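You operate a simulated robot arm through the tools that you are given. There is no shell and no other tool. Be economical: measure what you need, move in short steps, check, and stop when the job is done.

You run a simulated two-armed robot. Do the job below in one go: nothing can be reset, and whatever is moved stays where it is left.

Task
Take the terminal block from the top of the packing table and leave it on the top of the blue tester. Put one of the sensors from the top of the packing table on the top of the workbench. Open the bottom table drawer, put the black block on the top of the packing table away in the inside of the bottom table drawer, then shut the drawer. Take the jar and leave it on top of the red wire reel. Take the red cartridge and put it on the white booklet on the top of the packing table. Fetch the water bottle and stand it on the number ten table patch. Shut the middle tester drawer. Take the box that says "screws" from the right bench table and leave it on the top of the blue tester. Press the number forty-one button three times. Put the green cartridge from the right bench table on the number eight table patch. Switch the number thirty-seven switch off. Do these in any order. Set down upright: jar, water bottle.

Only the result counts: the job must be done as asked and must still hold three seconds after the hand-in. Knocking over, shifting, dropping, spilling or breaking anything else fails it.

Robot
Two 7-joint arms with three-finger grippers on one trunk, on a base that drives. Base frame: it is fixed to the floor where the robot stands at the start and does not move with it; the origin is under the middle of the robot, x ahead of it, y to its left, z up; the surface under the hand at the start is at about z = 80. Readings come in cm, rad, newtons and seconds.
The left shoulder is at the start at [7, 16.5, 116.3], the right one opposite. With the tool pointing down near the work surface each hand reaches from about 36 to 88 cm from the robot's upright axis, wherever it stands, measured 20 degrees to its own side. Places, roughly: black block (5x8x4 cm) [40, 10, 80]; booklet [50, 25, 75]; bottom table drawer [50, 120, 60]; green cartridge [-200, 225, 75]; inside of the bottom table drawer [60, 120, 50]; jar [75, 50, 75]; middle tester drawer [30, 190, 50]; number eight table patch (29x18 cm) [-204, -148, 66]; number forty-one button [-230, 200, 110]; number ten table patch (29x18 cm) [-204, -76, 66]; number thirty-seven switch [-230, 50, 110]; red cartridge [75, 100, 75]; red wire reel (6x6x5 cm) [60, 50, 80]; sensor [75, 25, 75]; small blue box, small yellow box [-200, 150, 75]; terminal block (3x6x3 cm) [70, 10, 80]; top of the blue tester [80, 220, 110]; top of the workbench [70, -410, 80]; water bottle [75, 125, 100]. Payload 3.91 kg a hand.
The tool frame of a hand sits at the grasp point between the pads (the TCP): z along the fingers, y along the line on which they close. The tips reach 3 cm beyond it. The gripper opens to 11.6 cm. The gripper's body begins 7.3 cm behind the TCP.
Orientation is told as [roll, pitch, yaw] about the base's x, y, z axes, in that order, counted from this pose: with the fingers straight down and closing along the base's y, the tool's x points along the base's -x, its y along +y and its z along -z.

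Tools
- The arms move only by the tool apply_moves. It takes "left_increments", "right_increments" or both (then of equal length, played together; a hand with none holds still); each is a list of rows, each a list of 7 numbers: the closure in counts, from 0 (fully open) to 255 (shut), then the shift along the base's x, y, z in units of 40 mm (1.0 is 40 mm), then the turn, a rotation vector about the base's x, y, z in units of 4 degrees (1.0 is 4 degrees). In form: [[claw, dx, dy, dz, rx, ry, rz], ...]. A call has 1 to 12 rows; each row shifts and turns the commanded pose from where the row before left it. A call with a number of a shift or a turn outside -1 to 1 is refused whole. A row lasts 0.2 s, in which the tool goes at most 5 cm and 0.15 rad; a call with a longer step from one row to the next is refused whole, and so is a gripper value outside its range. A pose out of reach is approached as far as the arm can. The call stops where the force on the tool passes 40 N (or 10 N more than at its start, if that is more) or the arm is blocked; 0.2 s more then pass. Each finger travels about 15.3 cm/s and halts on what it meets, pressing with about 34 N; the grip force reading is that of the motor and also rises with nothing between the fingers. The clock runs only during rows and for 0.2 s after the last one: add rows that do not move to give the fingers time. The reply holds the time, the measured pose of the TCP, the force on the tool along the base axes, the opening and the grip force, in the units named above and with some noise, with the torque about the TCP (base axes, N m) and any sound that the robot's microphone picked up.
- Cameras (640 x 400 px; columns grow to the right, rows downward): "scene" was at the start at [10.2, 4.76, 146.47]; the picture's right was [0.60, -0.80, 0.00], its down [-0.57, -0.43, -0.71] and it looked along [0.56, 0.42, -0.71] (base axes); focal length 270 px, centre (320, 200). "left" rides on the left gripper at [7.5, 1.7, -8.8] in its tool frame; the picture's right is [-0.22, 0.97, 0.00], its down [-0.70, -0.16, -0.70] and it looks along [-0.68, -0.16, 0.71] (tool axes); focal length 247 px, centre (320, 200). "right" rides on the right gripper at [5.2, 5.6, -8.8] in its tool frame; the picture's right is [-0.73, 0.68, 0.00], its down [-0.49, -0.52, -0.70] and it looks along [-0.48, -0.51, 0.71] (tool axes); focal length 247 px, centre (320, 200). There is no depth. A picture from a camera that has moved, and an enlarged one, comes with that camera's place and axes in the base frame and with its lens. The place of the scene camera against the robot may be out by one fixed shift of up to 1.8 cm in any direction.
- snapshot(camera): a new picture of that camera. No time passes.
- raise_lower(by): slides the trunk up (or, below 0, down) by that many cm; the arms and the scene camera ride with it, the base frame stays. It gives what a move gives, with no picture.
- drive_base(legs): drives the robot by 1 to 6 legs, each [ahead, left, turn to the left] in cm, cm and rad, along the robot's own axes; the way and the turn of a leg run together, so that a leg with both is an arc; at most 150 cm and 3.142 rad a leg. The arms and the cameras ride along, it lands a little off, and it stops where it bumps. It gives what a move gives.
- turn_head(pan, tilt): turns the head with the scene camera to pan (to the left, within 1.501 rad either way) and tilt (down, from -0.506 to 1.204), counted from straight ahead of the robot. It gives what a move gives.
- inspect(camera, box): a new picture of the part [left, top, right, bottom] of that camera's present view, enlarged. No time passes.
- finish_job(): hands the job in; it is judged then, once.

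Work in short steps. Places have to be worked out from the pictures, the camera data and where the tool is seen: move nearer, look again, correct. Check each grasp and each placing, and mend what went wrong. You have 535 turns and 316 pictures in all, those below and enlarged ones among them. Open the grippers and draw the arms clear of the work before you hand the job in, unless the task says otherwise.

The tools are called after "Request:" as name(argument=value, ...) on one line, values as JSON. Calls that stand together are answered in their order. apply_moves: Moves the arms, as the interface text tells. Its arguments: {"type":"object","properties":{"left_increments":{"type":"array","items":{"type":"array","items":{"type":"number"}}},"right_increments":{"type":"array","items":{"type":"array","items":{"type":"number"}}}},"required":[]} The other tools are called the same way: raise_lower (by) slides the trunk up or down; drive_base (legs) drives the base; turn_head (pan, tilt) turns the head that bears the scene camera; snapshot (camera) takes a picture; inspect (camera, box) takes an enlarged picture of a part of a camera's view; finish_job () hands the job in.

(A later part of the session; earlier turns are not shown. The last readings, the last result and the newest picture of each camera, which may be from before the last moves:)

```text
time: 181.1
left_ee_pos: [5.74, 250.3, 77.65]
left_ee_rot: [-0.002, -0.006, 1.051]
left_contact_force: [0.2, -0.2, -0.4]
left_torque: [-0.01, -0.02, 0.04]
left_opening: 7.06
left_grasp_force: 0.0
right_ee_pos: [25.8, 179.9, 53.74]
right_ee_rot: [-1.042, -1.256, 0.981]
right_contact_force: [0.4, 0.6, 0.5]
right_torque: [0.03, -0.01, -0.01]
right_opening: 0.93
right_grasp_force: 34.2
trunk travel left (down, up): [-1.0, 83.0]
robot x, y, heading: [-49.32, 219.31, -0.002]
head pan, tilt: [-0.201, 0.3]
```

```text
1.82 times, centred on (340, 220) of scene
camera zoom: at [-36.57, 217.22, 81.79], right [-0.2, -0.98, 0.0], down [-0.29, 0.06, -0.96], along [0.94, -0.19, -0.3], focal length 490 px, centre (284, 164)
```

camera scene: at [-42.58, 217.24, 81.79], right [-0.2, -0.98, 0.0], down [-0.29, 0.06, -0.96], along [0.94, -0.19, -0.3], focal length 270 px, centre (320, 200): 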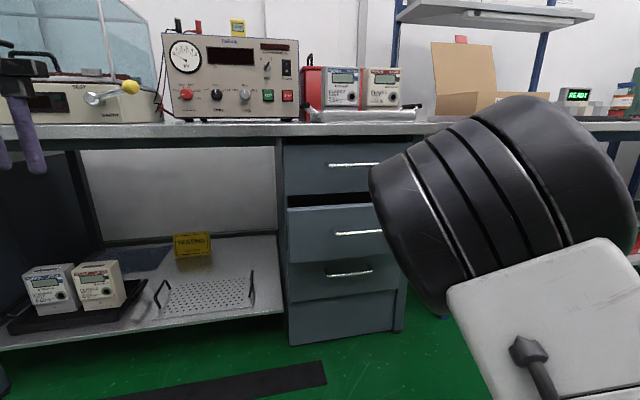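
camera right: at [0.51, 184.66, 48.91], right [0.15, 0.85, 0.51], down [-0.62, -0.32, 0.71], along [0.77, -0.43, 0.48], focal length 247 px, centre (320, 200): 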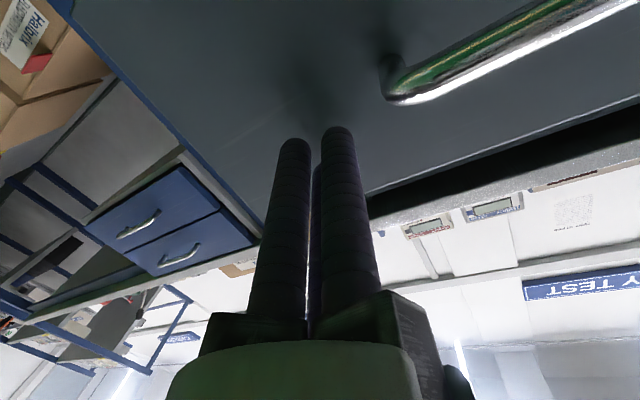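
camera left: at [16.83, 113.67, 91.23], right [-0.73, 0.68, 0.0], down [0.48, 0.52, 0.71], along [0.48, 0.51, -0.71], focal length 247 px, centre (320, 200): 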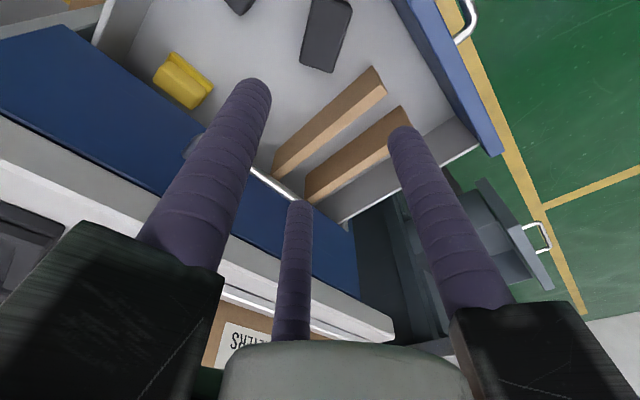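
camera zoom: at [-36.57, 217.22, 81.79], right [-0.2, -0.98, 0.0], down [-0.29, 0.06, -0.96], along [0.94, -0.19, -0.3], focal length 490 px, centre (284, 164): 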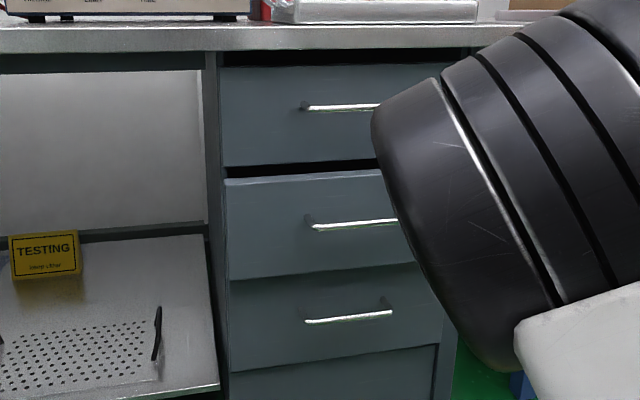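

Request:
drive_base(legs=[[6, 0, 0]])

Request:
inspect(camera="scene", box=[260, 110, 420, 330])

```text
time: 182.1
left_ee_pos: [11.62, 250.27, 77.63]
left_ee_rot: [-0.004, -0.005, 1.051]
left_contact_force: [1.0, 0.3, -0.6]
left_torque: [-0.04, -0.01, -0.03]
left_opening: 7.05
left_grasp_force: 0.0
right_ee_pos: [31.86, 179.9, 53.94]
right_ee_rot: [-1.041, -1.254, 0.98]
right_contact_force: [-0.4, 0.0, -0.1]
right_torque: [-0.01, -0.01, -0.03]
right_opening: 0.91
right_grasp_force: 34.0
trunk travel left (down, up): [-1.0, 83.0]
robot x, y, heading: [-43.04, 219.2, -0.006]
head pan, tilt: [-0.201, 0.3]
```

```text
1.82 times, centred on (340, 220) of scene
camera zoom: at [-30.56, 217.2, 81.79], right [-0.2, -0.98, 0.0], down [-0.29, 0.06, -0.96], along [0.94, -0.19, -0.3], focal length 490 px, centre (284, 164)
```

zoom: 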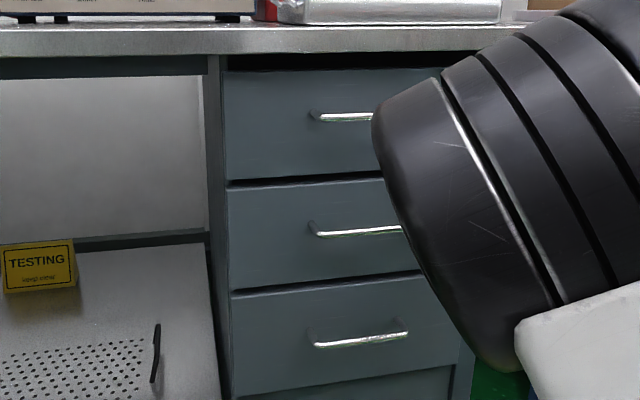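

Request:
drive_base(legs=[[1.2, 0, 0]])

Request:
inspect(camera="scene", box=[260, 110, 420, 330])

```text
time: 182.9
left_ee_pos: [12.75, 250.31, 77.63]
left_ee_rot: [-0.005, -0.004, 1.05]
left_contact_force: [0.5, 0.1, -0.8]
left_torque: [0.02, -0.01, 0.04]
left_opening: 7.03
left_grasp_force: 0.0
right_ee_pos: [32.8, 179.88, 53.88]
right_ee_rot: [-1.038, -1.256, 0.974]
right_contact_force: [-19.1, 2.7, -3.4]
right_torque: [0.02, -0.06, 0.0]
right_opening: 0.9
right_grasp_force: 34.2
trunk travel left (down, up): [-1.0, 83.0]
robot x, y, heading: [-42.28, 219.25, -0.002]
head pan, tilt: [-0.201, 0.3]
```

```text
1.82 times, centred on (340, 220) of scene
camera zoom: at [-29.45, 217.2, 81.8], right [-0.2, -0.98, 0.0], down [-0.29, 0.06, -0.96], along [0.94, -0.19, -0.3], focal length 490 px, centre (284, 164)
```

zoom: 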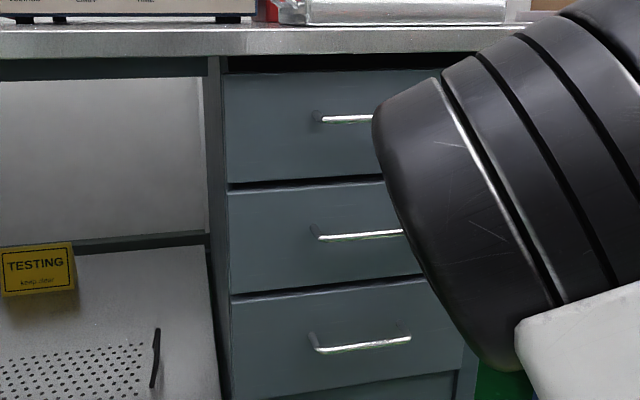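

Resistance 19 N: the tester drawer is shut. Back off, raise the trunk back up, and return the right hand to pointing down.

Request:
drive_base(legs=[[-40, 0, 0]])

Request:
raise_lower(by=40)

Request:
raise_lower(by=29)

Request:
apply_moves(right_increments=[[100, 0, 0, 0.5, 1, 0, 0], [100, 0, 0, 0.5, 1, 0, 0], [100, 0, -0.5, 0.5, 1, 0, 0], [100, 0, -0.5, 0.5, 1, 0, 0], [100, 0, -0.5, 0, 1, 0, 0], [100, 0, 0, 0, 1, 0, 0], [100, 0, 0, 0, 1, 0, 0], [100, 0, 0, 0, 0, 1, 0], [100, 0, 0, 0, 0, 1, 0], [100, 0, 0, 0, 0, 1, 0], [100, 0, 0, 0, 0, 1, 0], [100, 0, 0, 0, 0, 1, 0]])

```text
time: 185.4
left_ee_pos: [-27.28, 250.52, 77.71]
left_ee_rot: [-0.004, -0.005, 1.052]
left_contact_force: [0.1, 0.2, 1.4]
left_torque: [0.01, -0.02, -0.02]
left_opening: 7.03
left_grasp_force: 0.0
right_ee_pos: [-7.09, 180.03, 53.8]
right_ee_rot: [-1.035, -1.256, 0.973]
right_contact_force: [0.3, -0.1, -0.2]
right_torque: [-0.02, 0.0, -0.04]
right_opening: 0.92
right_grasp_force: 34.0
trunk travel left (down, up): [-1.0, 83.0]
robot x, y, heading: [-82.16, 219.1, -0.0]
head pan, tilt: [-0.201, 0.3]
```

```text
time: 189.2
left_ee_pos: [-27.26, 250.44, 117.67]
left_ee_rot: [-0.002, -0.005, 1.054]
left_contact_force: [0.1, -0.6, 0.0]
left_torque: [0.02, 0.01, -0.02]
left_opening: 7.04
left_grasp_force: 0.0
right_ee_pos: [-7.05, 180.1, 93.79]
right_ee_rot: [-1.037, -1.254, 0.974]
right_contact_force: [0.4, 0.7, -0.4]
right_torque: [0.0, -0.01, -0.02]
right_opening: 0.91
right_grasp_force: 34.2
trunk travel left (down, up): [-41.0, 43.0]
robot x, y, heading: [-82.04, 219.21, 0.0]
head pan, tilt: [-0.201, 0.3]
```

```text
time: 192.1
left_ee_pos: [-27.24, 250.51, 146.48]
left_ee_rot: [-0.003, -0.005, 1.052]
left_contact_force: [-0.5, -1.2, -0.5]
left_torque: [-0.02, 0.0, 0.0]
left_opening: 7.03
left_grasp_force: 0.1
right_ee_pos: [-7.1, 180.0, 122.73]
right_ee_rot: [-1.034, -1.254, 0.974]
right_contact_force: [-0.1, 0.5, -0.7]
right_torque: [-0.03, 0.0, -0.01]
right_opening: 0.92
right_grasp_force: 34.3
trunk travel left (down, up): [-70.0, 14.0]
robot x, y, heading: [-82.47, 219.34, 0.001]
head pan, tilt: [-0.201, 0.3]
```

```text
time: 194.7
left_ee_pos: [-27.28, 250.41, 146.59]
left_ee_rot: [-0.003, -0.003, 1.052]
left_contact_force: [0.0, 0.0, -0.1]
left_torque: [0.02, -0.02, 0.0]
left_opening: 7.05
left_grasp_force: 0.2
right_ee_pos: [-7.12, 173.9, 130.87]
right_ee_rot: [0.359, -1.001, -0.42]
right_contact_force: [-0.5, -0.4, -0.6]
right_torque: [-0.03, 0.01, 0.0]
right_opening: 7.06
right_grasp_force: 0.1
trunk travel left (down, up): [-70.0, 14.0]
robot x, y, heading: [-82.37, 219.54, 0.001]
head pan, tilt: [-0.201, 0.3]
```

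Request:
apply_moves(right_increments=[[0, 0, 0, 0, -0.11, 0.99, 0.193], [0, 0, 0, 0, -0.11, 0.99, 0.193], [0, 0, 0, 0, -0.11, 0.99, 0.193], [0, 0, 0, 0, -0.11, 0.99, 0.193], [0, 0, 0, 0, -0.11, 0.99, 0.193], [0, 0, 0, 0, -0.11, 0.99, 0.193], [0, 0, 0, 0, -0.11, 0.99, 0.193], [0, 0, 0, 0, -0.11, 0.99, 0.193], [0, 0, 0, 0, -0.11, 0.99, 0.193], [0, 0, 0, 0, -0.11, 0.99, 0.193], [0, 0, 0, 0, -0.11, 0.99, 0.193], [0, 0, 0, 0, -0.11, 0.99, 0.193]], left_increments=[[60, 0, 0, -0.6, 0, 0, 0], [60, 0, 0, -0.6, 0, 0, 0], [60, 0, 0, -0.6, 0, 0, 0], [60, 0, 0, -0.6, 0, 0, 0], [60, 0, 0, -0.6, 0, 0, 0], [60, 0, 0, -0.6, 0, 0, 0], [60, 0, 0, -0.6, 0, 0, 0], [60, 0, 0, -0.6, 0, 0, 0], [60, 0, 0, -0.6, 0, 0, 0], [60, 0, 0, -0.6, 0, 0, 0], [60, 0, 0, -0.6, 0, 0, 0], [60, 0, 0, -0.6, 0, 0, 0]])

Request:
apply_moves(right_increments=[[0, 0, 0, 0, -0.11, 0.99, 0.193], [0, 0, 0, 0, -0.11, 0.99, 0.193], [0, 0, 0, 0, -0.11, 0.99, 0.193], [0, 0, 0, -0.5, 0, 0, 0], [0, 0, 0, -0.5, 0, 0, 0], [0, 0, 0, -0.5, 0, 0, 0], [0, 0, 0, -0.5, 0, 0, 0], [0, 0, 0, 0, 0, 0, 0]])

```text
time: 197.3
left_ee_pos: [-26.87, 250.36, 117.66]
left_ee_rot: [0.0, -0.004, 1.051]
left_contact_force: [0.4, -1.2, -0.3]
left_torque: [0.02, 0.13, 0.02]
left_opening: 8.87
left_grasp_force: 0.0
right_ee_pos: [-6.81, 173.88, 130.42]
right_ee_rot: [0.031, -0.204, -0.043]
right_contact_force: [-0.1, -1.4, 0.8]
right_torque: [0.08, 0.05, -0.03]
right_opening: 11.59
right_grasp_force: 0.1
trunk travel left (down, up): [-70.0, 14.0]
robot x, y, heading: [-82.28, 219.6, -0.001]
head pan, tilt: [-0.201, 0.3]
```

```text
time: 199.1
left_ee_pos: [-27.29, 250.42, 117.92]
left_ee_rot: [-0.005, -0.006, 1.052]
left_contact_force: [0.7, -0.2, -0.4]
left_torque: [0.0, 0.01, -0.02]
left_opening: 8.87
left_grasp_force: 0.0
right_ee_pos: [-10.25, 170.79, 121.68]
right_ee_rot: [0.009, -0.069, -0.01]
right_contact_force: [0.2, -1.2, -0.3]
right_torque: [0.03, 0.05, 0.0]
right_opening: 11.61
right_grasp_force: 0.1
right hand out of reach, approached as far as the arm can: row 1, 2, 3
trunk travel left (down, up): [-70.0, 14.0]
robot x, y, heading: [-81.98, 219.3, -0.004]
head pan, tilt: [-0.201, 0.3]
```

Right hand is nearly vertical again. Look at the tester top while I'm in front of it.

Request:
turn_head(pan=0.0, tilt=0.35)

Request:
snapshot(camera="scene")

Request:
inspect(camera="scene", box=[180, 110, 440, 270])

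```text
time: 199.8
left_ee_pos: [-27.4, 250.4, 117.93]
left_ee_rot: [-0.002, -0.004, 1.052]
left_contact_force: [-0.6, 0.1, -0.7]
left_torque: [-0.02, -0.01, 0.0]
left_opening: 8.88
left_grasp_force: 0.1
right_ee_pos: [-10.28, 170.75, 121.64]
right_ee_rot: [0.01, -0.07, -0.011]
right_contact_force: [-0.2, -0.3, -0.1]
right_torque: [0.0, -0.01, 0.0]
right_opening: 11.61
right_grasp_force: 0.1
trunk travel left (down, up): [-70.0, 14.0]
robot x, y, heading: [-82.38, 219.18, -0.003]
head pan, tilt: [0.0, 0.351]
```

```text
196 pictures are left
camera scene: at [-69.29, 219.16, 150.33], right [0.0, -1.0, 0.0], down [-0.34, 0.0, -0.94], along [0.94, 0.0, -0.34], focal length 270 px, centre (320, 200)
```

scene: 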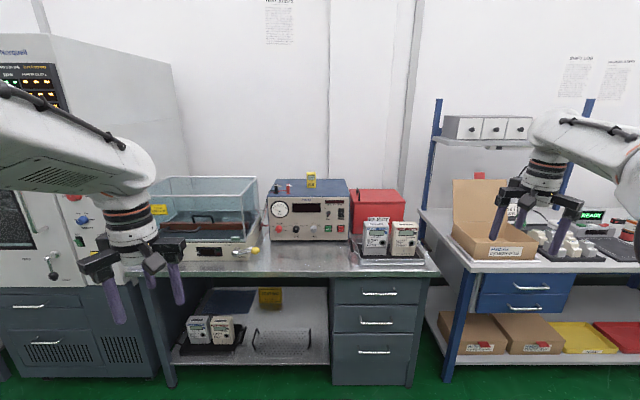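

```text
2.46 times, centred on (310, 190) of scene
camera zoom: at [-69.29, 219.16, 150.33], right [0.0, -1.0, 0.0], down [-0.34, 0.0, -0.94], along [0.94, 0.0, -0.34], focal length 664 px, centre (345, 225)
```

zoom: 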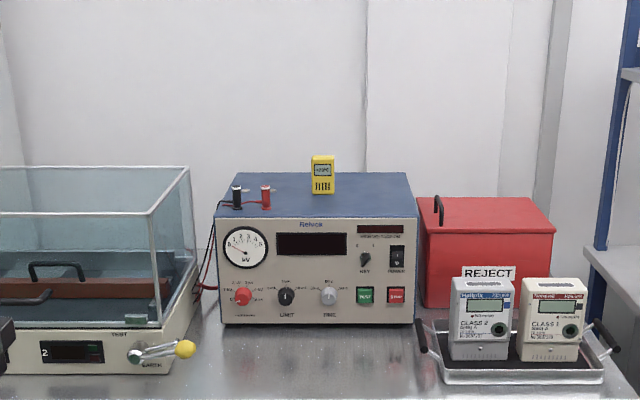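

The tester drawer is shut, and the tester's blue top (z≈110) has free space at its right. Now fetch the bottle: drive back over to the packing table.

Request:
drive_base(legs=[[0, -123, 0], [60, 0, 0]])

Request:
turn_head(pan=0.25, tilt=0.45)

Request:
snapshot(camera="scene")

Request:
snapshot(camera="left")

```text
time: 209.0
left_ee_pos: [32.26, 127.64, 118.0]
left_ee_rot: [-0.005, -0.005, 1.05]
left_contact_force: [0.5, 0.0, 0.6]
left_torque: [-0.01, 0.01, 0.01]
left_opening: 8.89
left_grasp_force: 0.1
right_ee_pos: [49.3, 48.09, 121.71]
right_ee_rot: [0.01, -0.071, -0.014]
right_contact_force: [0.4, 0.9, 0.0]
right_torque: [0.03, -0.01, 0.01]
right_opening: 11.59
right_grasp_force: 0.1
trunk travel left (down, up): [-70.0, 14.0]
robot x, y, heading: [-22.38, 96.7, -0.006]
head pan, tilt: [0.0, 0.351]
```

```text
time: 209.8
left_ee_pos: [32.46, 127.85, 117.78]
left_ee_rot: [-0.003, -0.005, 1.048]
left_contact_force: [-0.3, -1.1, 0.3]
left_torque: [-0.02, 0.02, 0.02]
left_opening: 8.87
left_grasp_force: 0.0
right_ee_pos: [49.36, 48.03, 121.68]
right_ee_rot: [0.011, -0.069, -0.015]
right_contact_force: [0.0, 0.3, -0.1]
right_torque: [0.02, -0.02, 0.04]
right_opening: 11.59
right_grasp_force: 0.1
trunk travel left (down, up): [-70.0, 14.0]
robot x, y, heading: [-22.48, 96.68, -0.005]
head pan, tilt: [0.25, 0.45]
```

```text
194 pictures are left
camera scene: at [-9.98, 98.79, 149.4], right [0.24, -0.97, 0.0], down [-0.42, -0.11, -0.9], along [0.87, 0.22, -0.44], focal length 270 px, centre (320, 200)
```

scene: 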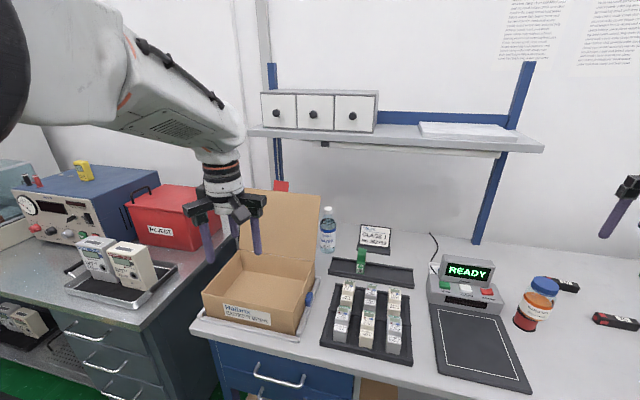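

```text
193 pictures are left
camera left: at [27.17, 122.16, 126.46], right [-0.73, 0.68, 0.0], down [0.48, 0.52, 0.7], along [0.48, 0.52, -0.71], focal length 247 px, centre (320, 200)
```

left: 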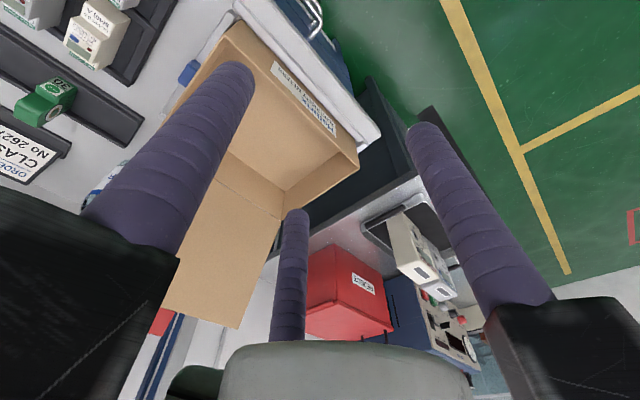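

Bottle at about [83,119]; the box flap leans close on its left (top z≈106). To keep fingers, rails and camera clear of the flap I want yaw≈120°; rotate the left hand here first.

Request:
apply_moves(left_increments=[[100, 0, 0, 0.3, 0, 0, 1], [100, 0, 0, 0.3, 0, 0, 1], [100, 0, 0, 0.3, 0, 0, 1], [100, 0, 0, 0, 0, 0, 1], [100, 0, 0, 0, 0, 0, 1], [100, 0, 0, 0, 0, 0, 1], [100, 0, 0, 0, 0, 0, 1], [100, 0, 0, 0, 0, 0, 1], [100, 0, 0, 0, 0, 0, 1], [100, 0, 0, 0, 0, 0, 1], [100, 0, 0, 0, 0, 0, 1], [100, 0, 0, 0, 0, 0, 1]])

Request:
apply_moves(left_increments=[[100, 0, -0.6, 0, 0, 0, 1], [100, 0, -0.6, 0, 0, 0, 1], [100, 0, -0.6, 0, 0, 0, 1], [100, 0, -0.6, 0, 0, 0, 0], [100, 0, 0, 0, 0, 0, 0]])

```text
time: 212.4
left_ee_pos: [32.31, 127.71, 121.47]
left_ee_rot: [-0.005, -0.005, 1.889]
left_contact_force: [0.5, -0.4, 0.3]
left_torque: [0.02, 0.0, 0.02]
left_opening: 7.08
left_grasp_force: 0.0
right_ee_pos: [49.39, 48.15, 121.64]
right_ee_rot: [0.011, -0.07, -0.014]
right_contact_force: [1.5, 0.6, -1.1]
right_torque: [-0.02, 0.01, -0.02]
right_opening: 11.61
right_grasp_force: 0.1
trunk travel left (down, up): [-70.0, 14.0]
robot x, y, heading: [-22.93, 96.65, -0.007]
head pan, tilt: [0.25, 0.45]
```

```text
time: 213.6
left_ee_pos: [32.39, 118.04, 121.44]
left_ee_rot: [-0.004, -0.006, 2.099]
left_contact_force: [0.6, 0.8, -0.9]
left_torque: [-0.02, 0.02, 0.02]
left_opening: 7.04
left_grasp_force: 0.1
right_ee_pos: [49.29, 48.18, 121.76]
right_ee_rot: [0.01, -0.071, -0.014]
right_contact_force: [-0.7, 0.8, -0.4]
right_torque: [0.01, 0.0, 0.0]
right_opening: 11.59
right_grasp_force: 0.1
trunk travel left (down, up): [-70.0, 14.0]
robot x, y, heading: [-22.91, 96.73, -0.005]
head pan, tilt: [0.25, 0.45]
```

Request:
drive_base(legs=[[26, 0, 0]])

Request:
apply_moves(left_increments=[[100, 0.8, -0.2, 0, 0, 0, 0], [100, 0.8, 0, 0, 0, 0, 0], [100, 0.8, 0, 0, 0, 0, 0], [100, 0.8, 0, 0, 0, 0, 0], [100, 0.8, 0, 0, 0, 0, 0], [100, 0, 0, 0, 0, 0, 0]])

Request:
snapshot(camera="left")

Request:
snapshot(camera="scene")

```text
time: 215.5
left_ee_pos: [58.55, 117.88, 121.52]
left_ee_rot: [-0.005, -0.004, 2.095]
left_contact_force: [-0.4, 0.5, 0.0]
left_torque: [-0.02, 0.0, -0.02]
left_opening: 7.03
left_grasp_force: 0.1
right_ee_pos: [75.31, 47.79, 121.74]
right_ee_rot: [0.011, -0.072, -0.016]
right_contact_force: [-0.2, -0.3, -0.3]
right_torque: [0.0, -0.02, 0.03]
right_opening: 11.61
right_grasp_force: 0.1
trunk travel left (down, up): [-70.0, 14.0]
robot x, y, heading: [3.67, 96.63, -0.005]
head pan, tilt: [0.25, 0.45]
```

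```text
time: 216.9
left_ee_pos: [74.72, 117.22, 121.44]
left_ee_rot: [-0.005, -0.004, 2.095]
left_contact_force: [-0.5, -0.4, 0.3]
left_torque: [0.0, -0.06, -0.03]
left_opening: 7.06
left_grasp_force: 0.1
right_ee_pos: [75.36, 47.72, 121.83]
right_ee_rot: [0.011, -0.072, -0.019]
right_contact_force: [-0.1, 0.4, -0.4]
right_torque: [0.06, -0.03, 0.01]
right_opening: 11.61
right_grasp_force: 0.0
trunk travel left (down, up): [-70.0, 14.0]
robot x, y, heading: [3.6, 96.61, -0.005]
head pan, tilt: [0.25, 0.45]
```

```text
192 pictures are left
camera left: at [76.86, 109.81, 130.18], right [-0.96, -0.29, 0.0], down [-0.21, 0.68, 0.7], along [-0.2, 0.67, -0.71], focal length 247 px, centre (320, 200)
```

left: 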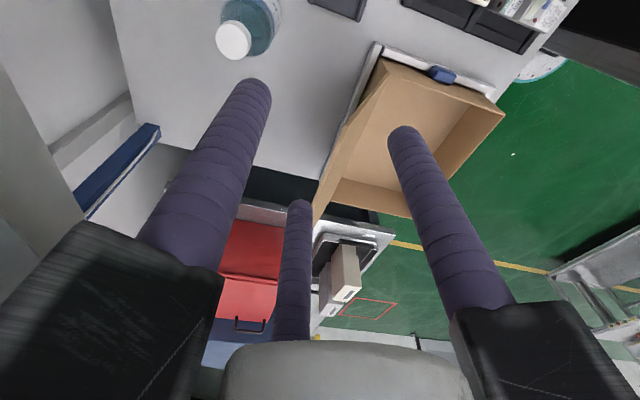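

```text
191 pictures are left
camera scene: at [16.04, 98.63, 149.42], right [0.24, -0.97, 0.0], down [-0.42, -0.1, -0.9], along [0.87, 0.22, -0.43], focal length 270 px, centre (320, 200)
```

scene: 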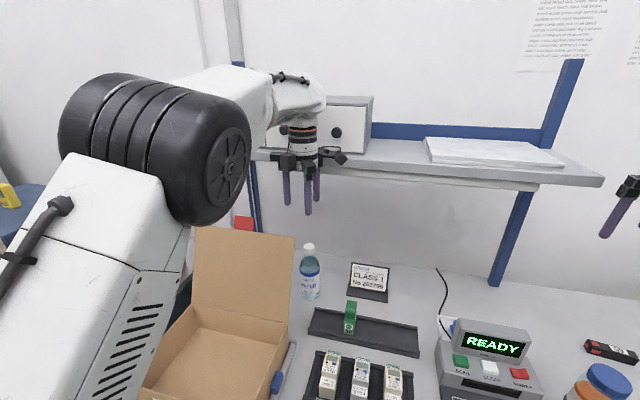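

Cap at about [83.7,118.2]; the flap is actually well in front. Move over the bottle and lower partway.

Request:
apply_moves(left_increments=[[100, 0.8, 0.1, 0, 0, 0, 0], [100, 0.8, 0.1, 0, 0, 0, 0], [100, 0.65, 0.05, 0, 0, 0, 0], [100, 0, 0, -0.8, 0, 0, 0], [100, 0, 0, -0.8, 0, 0, 0], [100, 0, 0, -0.8, 0, 0, 0], [100, 0, 0, -0.8, 0, 0, 0], [100, 0, 0, 0, 0, 0, 0]])

Request:
snapshot(camera="left")

Request:
inspect(camera="scene", box=[250, 160, 370, 310])

```text
time: 217.2
left_ee_pos: [75.96, 117.02, 121.77]
left_ee_rot: [0.0, -0.004, 2.079]
left_contact_force: [-25.9, -4.5, -0.5]
left_torque: [0.52, -1.88, -0.82]
left_opening: 6.06
left_grasp_force: 0.2
right_ee_pos: [74.87, 47.92, 122.07]
right_ee_rot: [0.012, -0.074, -0.015]
right_contact_force: [-0.4, 0.5, -0.3]
right_torque: [-0.03, 0.03, 0.0]
right_opening: 11.59
right_grasp_force: 0.0
trunk travel left (down, up): [-70.0, 14.0]
robot x, y, heading: [3.57, 96.75, -0.006]
head pan, tilt: [0.25, 0.45]
stopped in row 1 (left hand): the force on the tool passed its limit at 53 N (the readings are from after the stop); the commanded pose is now the measured one
```

```text
190 pictures are left
camera left: at [77.99, 109.66, 130.36], right [-0.96, -0.28, 0.0], down [-0.2, 0.68, 0.7], along [-0.2, 0.68, -0.71], focal length 247 px, centre (320, 200)
```

left: 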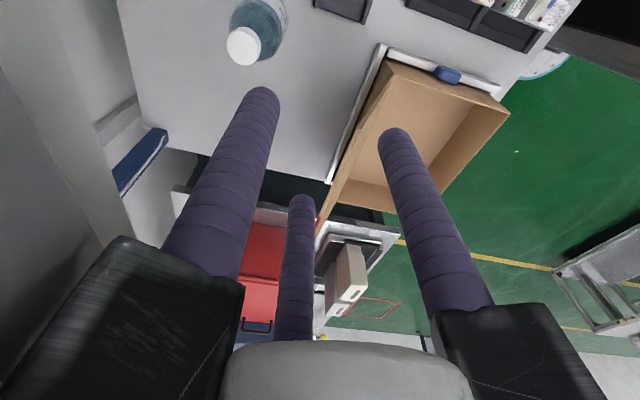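

```text
2.67 times, centred on (310, 235) of scene
camera zoom: at [15.49, 98.69, 149.46], right [0.24, -0.97, 0.0], down [-0.42, -0.11, -0.9], along [0.88, 0.22, -0.43], focal length 719 px, centre (347, 107)
```

zoom: 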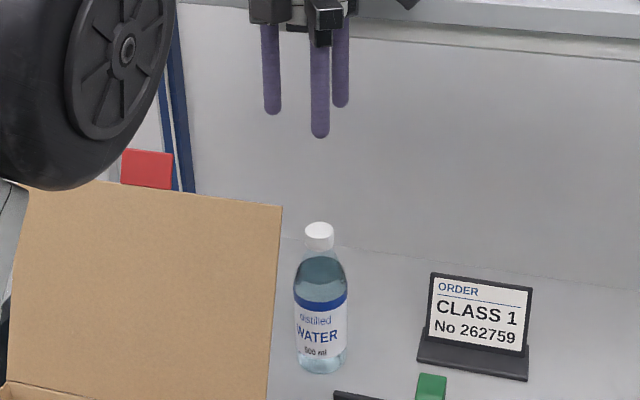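

The left hand's rail touched the wall shelf (its front is at x≈84, z≈129), so a vertical hand can't get over the bottle. I back off, tilt the hand 20° (fingers forward-down) and come in from the right, lower, under the shelf.

Request:
apply_moves(left_increments=[[100, -0.7, 0, 0, 0, 0, 0], [100, -0.8, -0.5, 0, 0, 0, 0], [100, -0.5, -0.9, 0, 0, 0, 0], [100, 0, -0.9, 0, 0, -1, 0], [100, 0, -0.9, -0.5, 0, -1, 0], [100, 0, 0, -0.8, 0, -1, 0], [100, 0, 0, -0.8, 0, -1, 0], [100, 0, 0, -0.8, 0, -1, 0], [100, 0, 0, -0.8, 0, 0, 0], [100, 0, 0, 0, 0, 0, 0]])

Request:
snapshot(camera="left")

Request:
snapshot(camera="scene")

```text
time: 219.4
left_ee_pos: [68.81, 104.96, 108.35]
left_ee_rot: [-0.281, 0.231, 2.085]
left_contact_force: [0.1, -0.3, 0.1]
left_torque: [0.01, -0.01, 0.03]
left_opening: 7.03
left_grasp_force: 0.0
right_ee_pos: [75.33, 47.74, 121.77]
right_ee_rot: [0.011, -0.07, -0.017]
right_contact_force: [0.4, -0.6, -0.2]
right_torque: [-0.02, 0.04, 0.0]
right_opening: 11.6
right_grasp_force: 0.0
trunk travel left (down, up): [-70.0, 14.0]
robot x, y, heading: [3.45, 96.33, -0.008]
head pan, tilt: [0.25, 0.45]
```

```text
188 pictures are left
camera left: at [67.97, 98.25, 117.81], right [-0.89, -0.33, -0.32], down [-0.45, 0.71, 0.54], along [0.05, 0.62, -0.78], focal length 247 px, centre (320, 200)
```

left: 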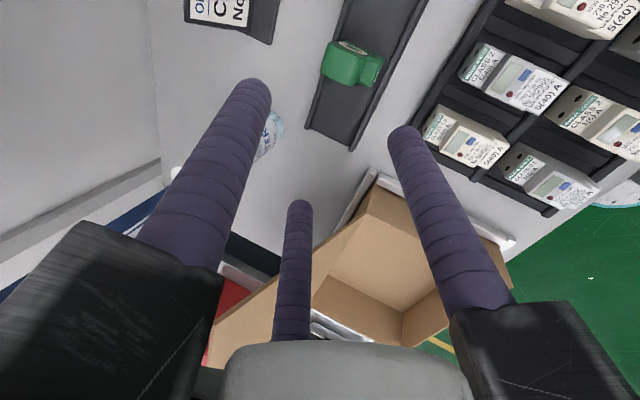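

```text
187 pictures are left
camera scene: at [16.11, 98.63, 149.41], right [0.24, -0.97, 0.0], down [-0.42, -0.1, -0.9], along [0.87, 0.22, -0.44], focal length 270 px, centre (320, 200)
```

scene: 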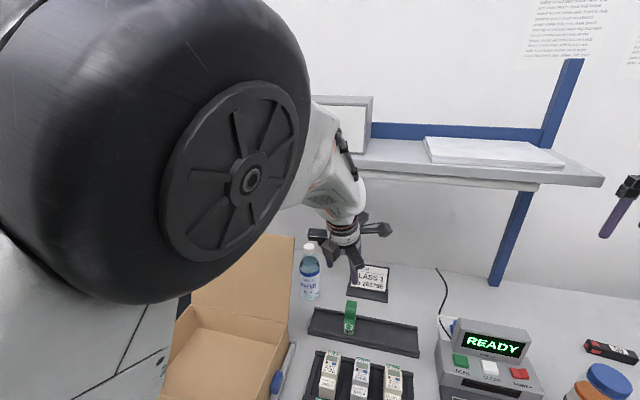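

Tilt is right. Go forward under the shelf, then left to the bottle at z≈107.

Request:
apply_moves(left_increments=[[100, 0.7, 0, 0, 0, 0, 0], [100, 0.7, 0, 0, 0, 0, 0], [100, 0.7, 0, 0, 0, 0, 0], [100, 0.7, 0, 0, 0, 0, 0], [100, 0.7, 0, 0, 0, 0, 0], [100, 0, 0.6, 0, 0, 0, 0], [100, 0, 0.6, 0, 0, 0, 0], [100, 0, 0, 0, 0, 0, 0]])

Request:
snapshot(camera="left")

Request:
snapshot(camera="scene")

```text
time: 221.2
left_ee_pos: [82.6, 109.01, 106.58]
left_ee_rot: [-0.306, 0.161, 2.057]
left_contact_force: [-1.0, -0.2, 0.6]
left_torque: [0.0, -0.01, 0.0]
left_opening: 7.07
left_grasp_force: 0.0
right_ee_pos: [75.42, 47.58, 121.78]
right_ee_rot: [0.011, -0.071, -0.017]
right_contact_force: [0.8, 0.5, 0.4]
right_torque: [0.01, -0.01, 0.02]
right_opening: 11.58
right_grasp_force: 0.1
trunk travel left (down, up): [-70.0, 14.0]
robot x, y, heading: [3.38, 96.55, -0.005]
head pan, tilt: [0.25, 0.45]
```

```text
186 pictures are left
camera left: at [81.63, 101.63, 115.49], right [-0.9, -0.28, -0.33], down [-0.43, 0.68, 0.6], along [0.05, 0.68, -0.73], focal length 247 px, centre (320, 200)
```

left: 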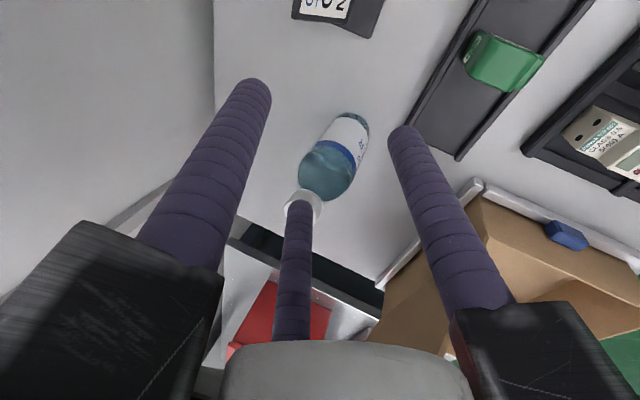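

```text
185 pictures are left
camera scene: at [16.2, 98.54, 149.4], right [0.24, -0.97, 0.0], down [-0.42, -0.1, -0.9], along [0.87, 0.22, -0.44], focal length 270 px, centre (320, 200)
```

scene: 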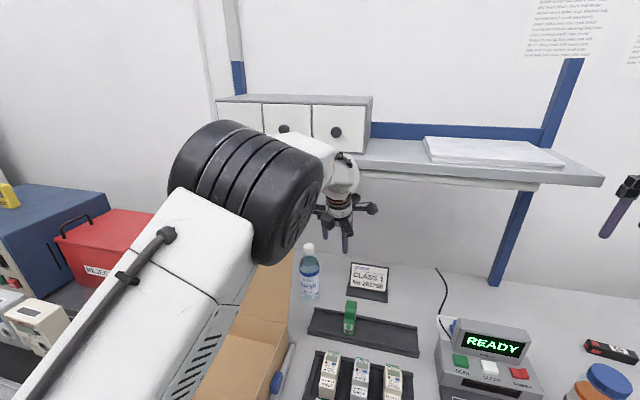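

Cap at ≈[84.0,117.9,99.5]. Move over it at this height.

Request:
apply_moves(left_increments=[[100, 0.1, 0.6, 0, 0, 0, 0], [100, 0.1, 0.6, 0, 0, 0, 0], [100, 0.1, 0.6, 0, 0, 0, 0], [100, 0, 0.5, 0, 0, 0, 0], [100, 0, 0, 0, 0, 0, 0]])

Request:
snapshot(camera="left")

Request:
inspect(camera="scene", box=[250, 160, 390, 310])

```text
time: 222.4
left_ee_pos: [83.55, 118.29, 106.84]
left_ee_rot: [-0.308, 0.161, 2.062]
left_contact_force: [-0.1, 1.1, -0.1]
left_torque: [-0.01, -0.01, -0.01]
left_opening: 7.04
left_grasp_force: 0.2
right_ee_pos: [75.2, 47.73, 121.75]
right_ee_rot: [0.012, -0.074, -0.017]
right_contact_force: [0.0, 0.7, 0.0]
right_torque: [-0.04, 0.04, -0.01]
right_opening: 11.61
right_grasp_force: 0.1
trunk travel left (down, up): [-70.0, 14.0]
robot x, y, heading: [3.54, 96.8, -0.002]
head pan, tilt: [0.25, 0.45]
```

```text
184 pictures are left
camera left: at [82.64, 110.98, 115.63], right [-0.9, -0.28, -0.33], down [-0.43, 0.68, 0.59], along [0.05, 0.68, -0.74], focal length 247 px, centre (320, 200)
```

left: 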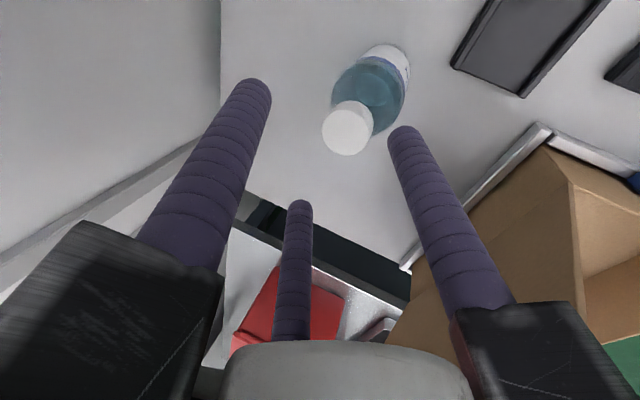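

```text
2.67 times, centred on (320, 235) of scene
camera zoom: at [15.99, 98.6, 149.42], right [0.24, -0.97, 0.0], down [-0.42, -0.1, -0.9], along [0.87, 0.22, -0.43], focal length 719 px, centre (320, 107)
```

zoom: 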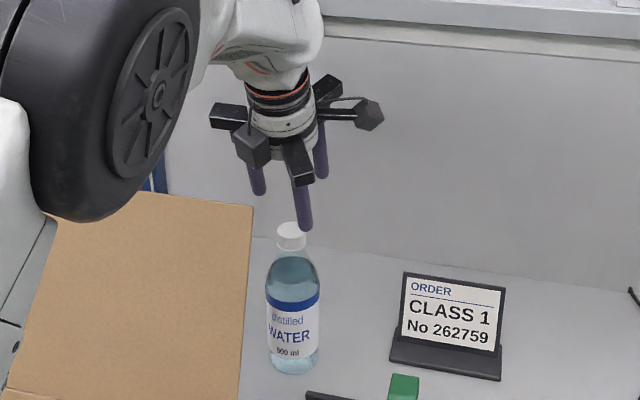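

Cap centred near [83.9,118.3]. Open slightly more and descend to TCP z≈99.5 slowly.

Request:
apply_moves(left_increments=[[75, 0.08, 0, -0.3, 0, 0, 0], [75, 0, 0, -0.4, 0, 0, 0], [75, 0, 0, -0.4, 0, 0, 0], [75, 0, 0, -0.4, 0, 0, 0], [75, 0, 0, -0.3, 0, 0, 0], [75, 0, 0, 0, 0, 0, 0]])

Request:
snapshot(camera="left")

Request:
inspect(camera="scene", box=[250, 160, 390, 310])

```text
time: 223.8
left_ee_pos: [84.05, 118.18, 99.49]
left_ee_rot: [-0.304, 0.164, 2.058]
left_contact_force: [0.6, 0.5, 0.6]
left_torque: [0.01, -0.03, -0.01]
left_opening: 8.17
left_grasp_force: 0.1
right_ee_pos: [75.27, 47.8, 121.84]
right_ee_rot: [0.01, -0.07, -0.018]
right_contact_force: [-0.1, -0.6, -0.2]
right_torque: [0.02, 0.03, 0.03]
right_opening: 11.6
right_grasp_force: 0.0
trunk travel left (down, up): [-70.0, 14.0]
robot x, y, heading: [3.52, 96.63, -0.0]
head pan, tilt: [0.25, 0.45]
```

```text
182 pictures are left
camera left: at [83.09, 110.89, 108.3], right [-0.9, -0.28, -0.33], down [-0.43, 0.68, 0.59], along [0.05, 0.67, -0.74], focal length 247 px, centre (320, 200)
```

left: 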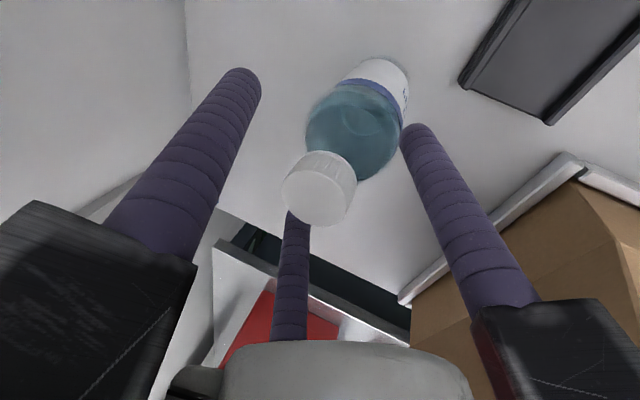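

```text
2.67 times, centred on (320, 235) of scene
camera zoom: at [16.15, 98.66, 149.41], right [0.24, -0.97, 0.0], down [-0.42, -0.11, -0.9], along [0.87, 0.22, -0.44], focal length 719 px, centre (320, 107)
```

zoom: 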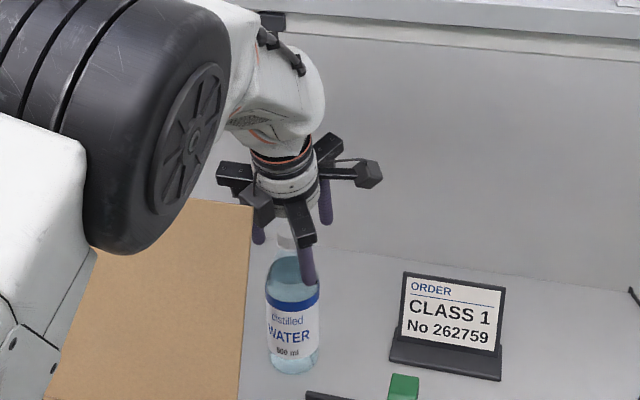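

Cap is centred on the TCP. Close and lift 2 cm gently.

Request:
apply_moves(left_increments=[[140, 0, 0, 0, 0, 0, 0], [255, 0, 0, 0, 0, 0, 0], [255, 0, 0, 0, 0, 0, 0], [255, 0, 0, 0, 0, 0, 0], [255, 0, 0, 0.2, 0, 0, 0], [255, 0, 0, 0.3, 0, 0, 0], [255, 0, 0, 0, 0, 0, 0]])

Request:
snapshot(camera="left")

Request:
inspect(camera="scene", box=[250, 160, 390, 310])

```text
time: 225.4
left_ee_pos: [84.1, 118.22, 101.34]
left_ee_rot: [-0.303, 0.159, 2.06]
left_contact_force: [0.0, -0.1, -5.4]
left_torque: [-0.06, 0.05, 0.0]
left_opening: 3.66
left_grasp_force: 33.7
right_ee_pos: [75.46, 47.86, 121.6]
right_ee_rot: [0.012, -0.07, -0.017]
right_contact_force: [0.2, 0.0, -0.4]
right_torque: [0.0, 0.01, -0.03]
right_opening: 11.61
right_grasp_force: 0.0
trunk travel left (down, up): [-70.0, 14.0]
robot x, y, heading: [3.95, 96.81, -0.005]
head pan, tilt: [0.25, 0.45]
```

```text
180 pictures are left
camera left: at [83.16, 110.93, 110.22], right [-0.9, -0.28, -0.32], down [-0.43, 0.68, 0.59], along [0.05, 0.67, -0.74], focal length 247 px, centre (320, 200)
```

left: 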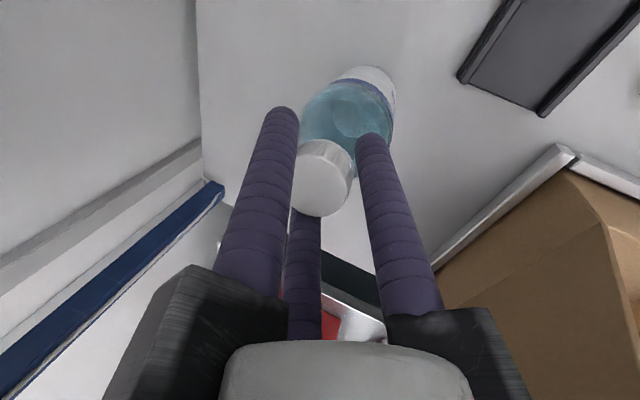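

```text
2.67 times, centred on (320, 235) of scene
camera zoom: at [16.3, 98.68, 149.39], right [0.24, -0.97, 0.0], down [-0.42, -0.11, -0.9], along [0.87, 0.22, -0.44], focal length 719 px, centre (320, 107)
```

zoom: 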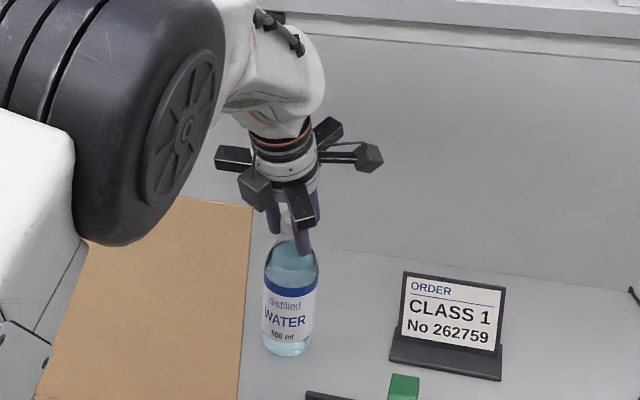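

Bottle lifted (5.4 N) and hanging upright. Raise a bit, shift right to y≈111, draw back from under the shelf, then raise.

Request:
apply_moves(left_increments=[[255, 0, 0, 0.4, 0, 0, 0], [255, 0, 0, 0.5, 0, 0, 0], [255, 0, 0, 0.5, 0, 0, 0], [255, 0, -0.4, 0.5, 0, 0, 0], [255, 0, -0.6, 0, 0, 0, 0], [255, 0, -0.6, 0, 0, 0, 0], [255, -0.3, -0.2, 0, 0, 0, 0], [255, -0.5, 0, 0, 0, 0, 0], [255, -0.6, 0, 0, 0, 0, 0], [255, -0.6, 0, 0, 0, 0, 0], [255, -0.6, 0, 0, 0, 0, 0], [255, 0, 0, 0, 0, 0, 0]])

Request:
snapshot(camera="scene")

```text
time: 228.0
left_ee_pos: [73.67, 111.01, 108.86]
left_ee_rot: [-0.303, 0.162, 2.06]
left_contact_force: [0.3, 0.8, -6.1]
left_torque: [-0.06, 0.06, -0.02]
left_opening: 3.49
left_grasp_force: 33.9
right_ee_pos: [75.55, 47.87, 121.68]
right_ee_rot: [0.01, -0.068, -0.017]
right_contact_force: [0.7, 0.0, -0.1]
right_torque: [-0.01, -0.01, 0.04]
right_opening: 11.61
right_grasp_force: 0.0
trunk travel left (down, up): [-70.0, 14.0]
robot x, y, heading: [3.51, 96.09, -0.003]
head pan, tilt: [0.25, 0.45]
```

```text
178 pictures are left
camera scene: at [16.36, 98.7, 149.38], right [0.24, -0.97, 0.0], down [-0.42, -0.11, -0.9], along [0.87, 0.22, -0.44], focal length 270 px, centre (320, 200)
```

scene: 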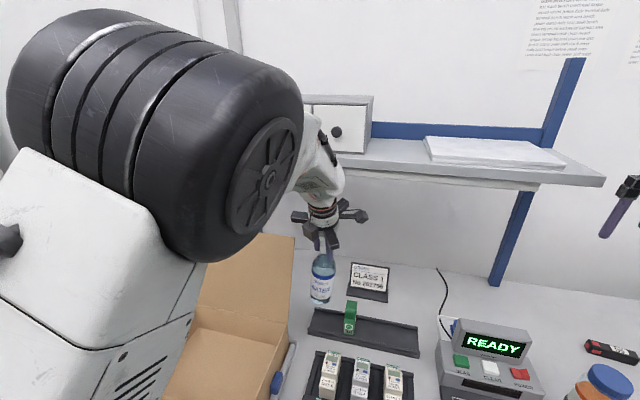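

Request:
apply_moves(left_increments=[[255, -0.3, 0, 0.3, 0, 0, 0], [255, -0.3, 0, 0.4, 0, 0, 0], [255, -0.4, 0, 0.4, 0, 0, 0], [255, -0.4, 0, 0.4, 0, 0, 0], [255, -0.4, 0, 0.4, 0, 0, 0], [255, -0.4, 0, 0.2, 0, 0, 0], [255, 0, 0, 0, 0, 0, 0]])

Request:
snapshot(camera="left")

```text
time: 229.6
left_ee_pos: [65.07, 111.99, 116.91]
left_ee_rot: [-0.258, 0.204, 2.081]
left_contact_force: [0.2, 0.3, -5.2]
left_torque: [-0.02, 0.03, 0.0]
left_opening: 3.5
left_grasp_force: 33.8
right_ee_pos: [75.44, 47.91, 121.66]
right_ee_rot: [0.011, -0.07, -0.019]
right_contact_force: [-0.3, -0.4, -0.2]
right_torque: [-0.02, 0.0, -0.01]
right_opening: 11.58
right_grasp_force: 0.0
trunk travel left (down, up): [-70.0, 14.0]
robot x, y, heading: [3.94, 96.67, -0.001]
head pan, tilt: [0.25, 0.45]
```

```text
177 pictures are left
camera left: at [64.41, 105.12, 126.21], right [-0.9, -0.31, -0.29], down [-0.42, 0.71, 0.56], along [0.03, 0.63, -0.77], focal length 247 px, centre (320, 200)
```

left: 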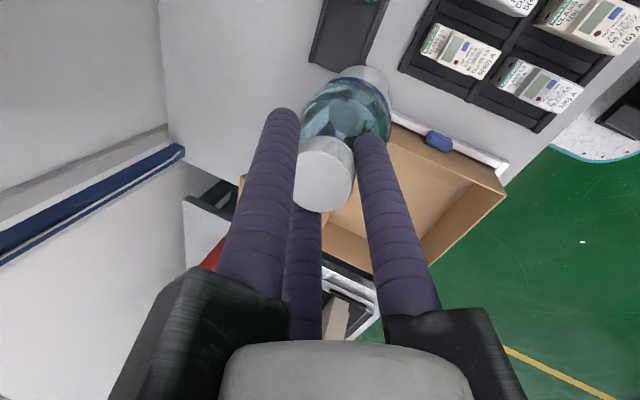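

Grip is stable. Back into the open and turn round toward the other side (gradually).

Request:
drive_base(legs=[[-88, 0, 0]])

Request:
turn_head(pan=1.4, tilt=0.25)

Request:
snapshot(camera="scene")

Request:
drive_base(legs=[[0, 0, 1.57]])

Request:
snapshot(camera="scene")

```text
time: 234.3
left_ee_pos: [-23.12, 112.25, 117.17]
left_ee_rot: [-0.262, 0.203, 2.079]
left_contact_force: [-0.3, 0.2, -4.6]
left_torque: [-0.02, 0.06, -0.01]
left_opening: 3.51
left_grasp_force: 33.4
right_ee_pos: [-12.54, 48.3, 121.66]
right_ee_rot: [0.01, -0.071, -0.015]
right_contact_force: [0.2, 0.1, -0.5]
right_torque: [0.01, 0.01, 0.01]
right_opening: 11.58
right_grasp_force: 0.0
trunk travel left (down, up): [-70.0, 14.0]
robot x, y, heading: [-84.77, 96.91, -0.005]
head pan, tilt: [0.25, 0.45]
```

```text
time: 235.7
left_ee_pos: [-22.98, 112.29, 117.24]
left_ee_rot: [-0.259, 0.21, 2.081]
left_contact_force: [-0.1, -0.1, -4.7]
left_torque: [0.0, 0.04, -0.01]
left_opening: 3.52
left_grasp_force: 33.9
right_ee_pos: [-12.57, 48.4, 121.68]
right_ee_rot: [0.01, -0.069, -0.016]
right_contact_force: [-0.7, -0.1, 0.3]
right_torque: [-0.03, -0.01, -0.01]
right_opening: 11.63
right_grasp_force: 0.1
trunk travel left (down, up): [-70.0, 14.0]
robot x, y, heading: [-84.68, 97.17, -0.008]
head pan, tilt: [1.4, 0.25]
```

```text
176 pictures are left
camera scene: at [-76.83, 105.36, 151.18], right [0.9, -0.43, 0.0], down [-0.11, -0.23, -0.97], along [0.41, 0.87, -0.26], focal length 270 px, centre (320, 200)
```

scene: 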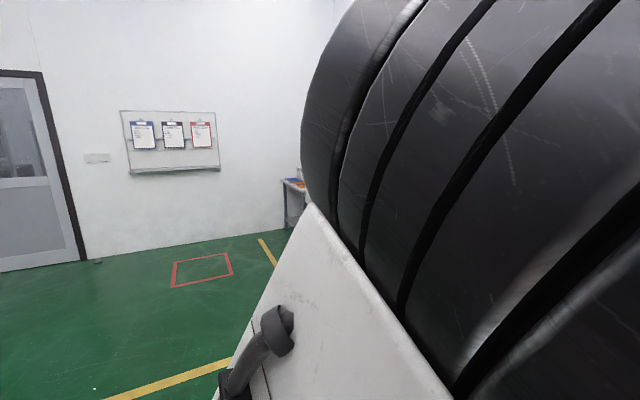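

```text
time: 239.9
left_ee_pos: [-100.9, 158.16, 117.22]
left_ee_rot: [-0.261, 0.212, -2.614]
left_contact_force: [-1.2, 0.8, -5.2]
left_torque: [-0.07, 0.0, 0.0]
left_opening: 3.45
left_grasp_force: 33.7
right_ee_pos: [-37.21, 169.74, 121.73]
right_ee_rot: [0.012, -0.071, 1.572]
right_contact_force: [-0.3, -0.2, 0.3]
right_torque: [-0.01, -0.04, -0.01]
right_opening: 11.62
right_grasp_force: 0.0
trunk travel left (down, up): [-70.0, 14.0]
robot x, y, heading: [-83.92, 96.95, 1.586]
head pan, tilt: [1.4, 0.25]
```

```text
175 pictures are left
camera scene: at [-94.55, 105.72, 151.38], right [0.4, 0.92, 0.0], down [0.22, -0.09, -0.97], along [-0.89, 0.38, -0.24], focal length 270 px, centre (320, 200)
```

scene: 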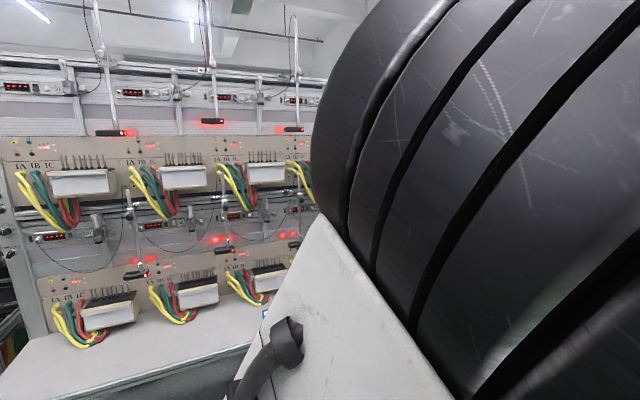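

Request:
drive_base(legs=[[0, 0, 1.57]])

Request:
turn_head(pan=0.0, tilt=0.35)

Request:
snapshot(camera="scene")

Request:
snapshot(camera="left")

```text
time: 244.2
left_ee_pos: [-145.91, 81.18, 117.14]
left_ee_rot: [-0.256, 0.218, -1.049]
left_contact_force: [-0.1, -0.5, -5.6]
left_torque: [0.02, -0.04, 0.0]
left_opening: 3.49
left_grasp_force: 34.0
right_ee_pos: [-156.97, 145.19, 121.73]
right_ee_rot: [0.011, -0.07, 3.135]
right_contact_force: [-0.4, -0.1, 1.2]
right_torque: [-0.03, -0.01, 0.01]
right_opening: 11.6
right_grasp_force: 0.0
trunk travel left (down, up): [-70.0, 14.0]
robot x, y, heading: [-84.46, 97.29, -3.136]
head pan, tilt: [1.4, 0.25]
```

```text
time: 245.7
left_ee_pos: [-145.95, 81.18, 116.87]
left_ee_rot: [-0.25, 0.213, -1.047]
left_contact_force: [0.1, 0.4, -5.1]
left_torque: [-0.01, -0.01, -0.01]
left_opening: 3.45
left_grasp_force: 34.6
right_ee_pos: [-156.94, 145.16, 121.75]
right_ee_rot: [0.01, -0.071, 3.135]
right_contact_force: [1.1, 0.4, 0.8]
right_torque: [-0.01, 0.01, -0.03]
right_opening: 11.58
right_grasp_force: 0.0
trunk travel left (down, up): [-70.0, 14.0]
robot x, y, heading: [-84.5, 96.91, -3.134]
head pan, tilt: [0.0, 0.351]
```

```text
174 pictures are left
camera scene: at [-100.16, 95.24, 150.48], right [-0.18, 0.98, 0.0], down [0.32, 0.06, -0.94], along [-0.93, -0.17, -0.33], focal length 270 px, centre (320, 200)
```

scene: 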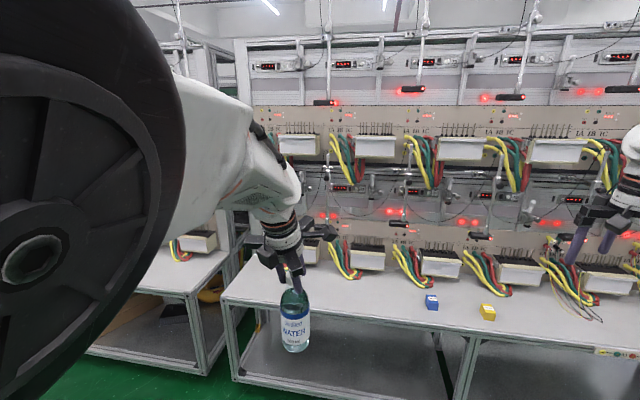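

```text
173 pictures are left
camera left: at [-145.43, 87.93, 126.25], right [0.9, 0.33, -0.28], down [0.43, -0.71, 0.55], along [-0.02, -0.62, -0.78], focal length 247 px, centre (320, 200)
```

left: 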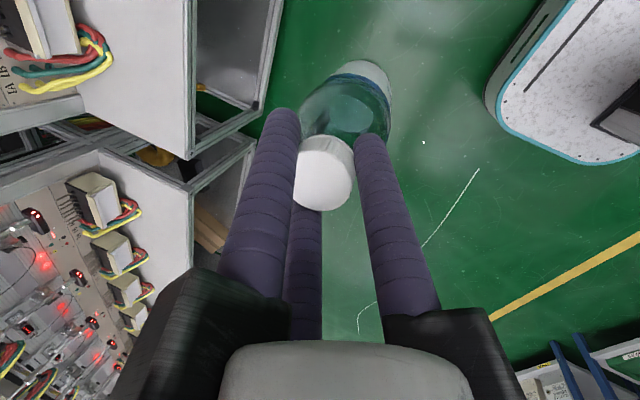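

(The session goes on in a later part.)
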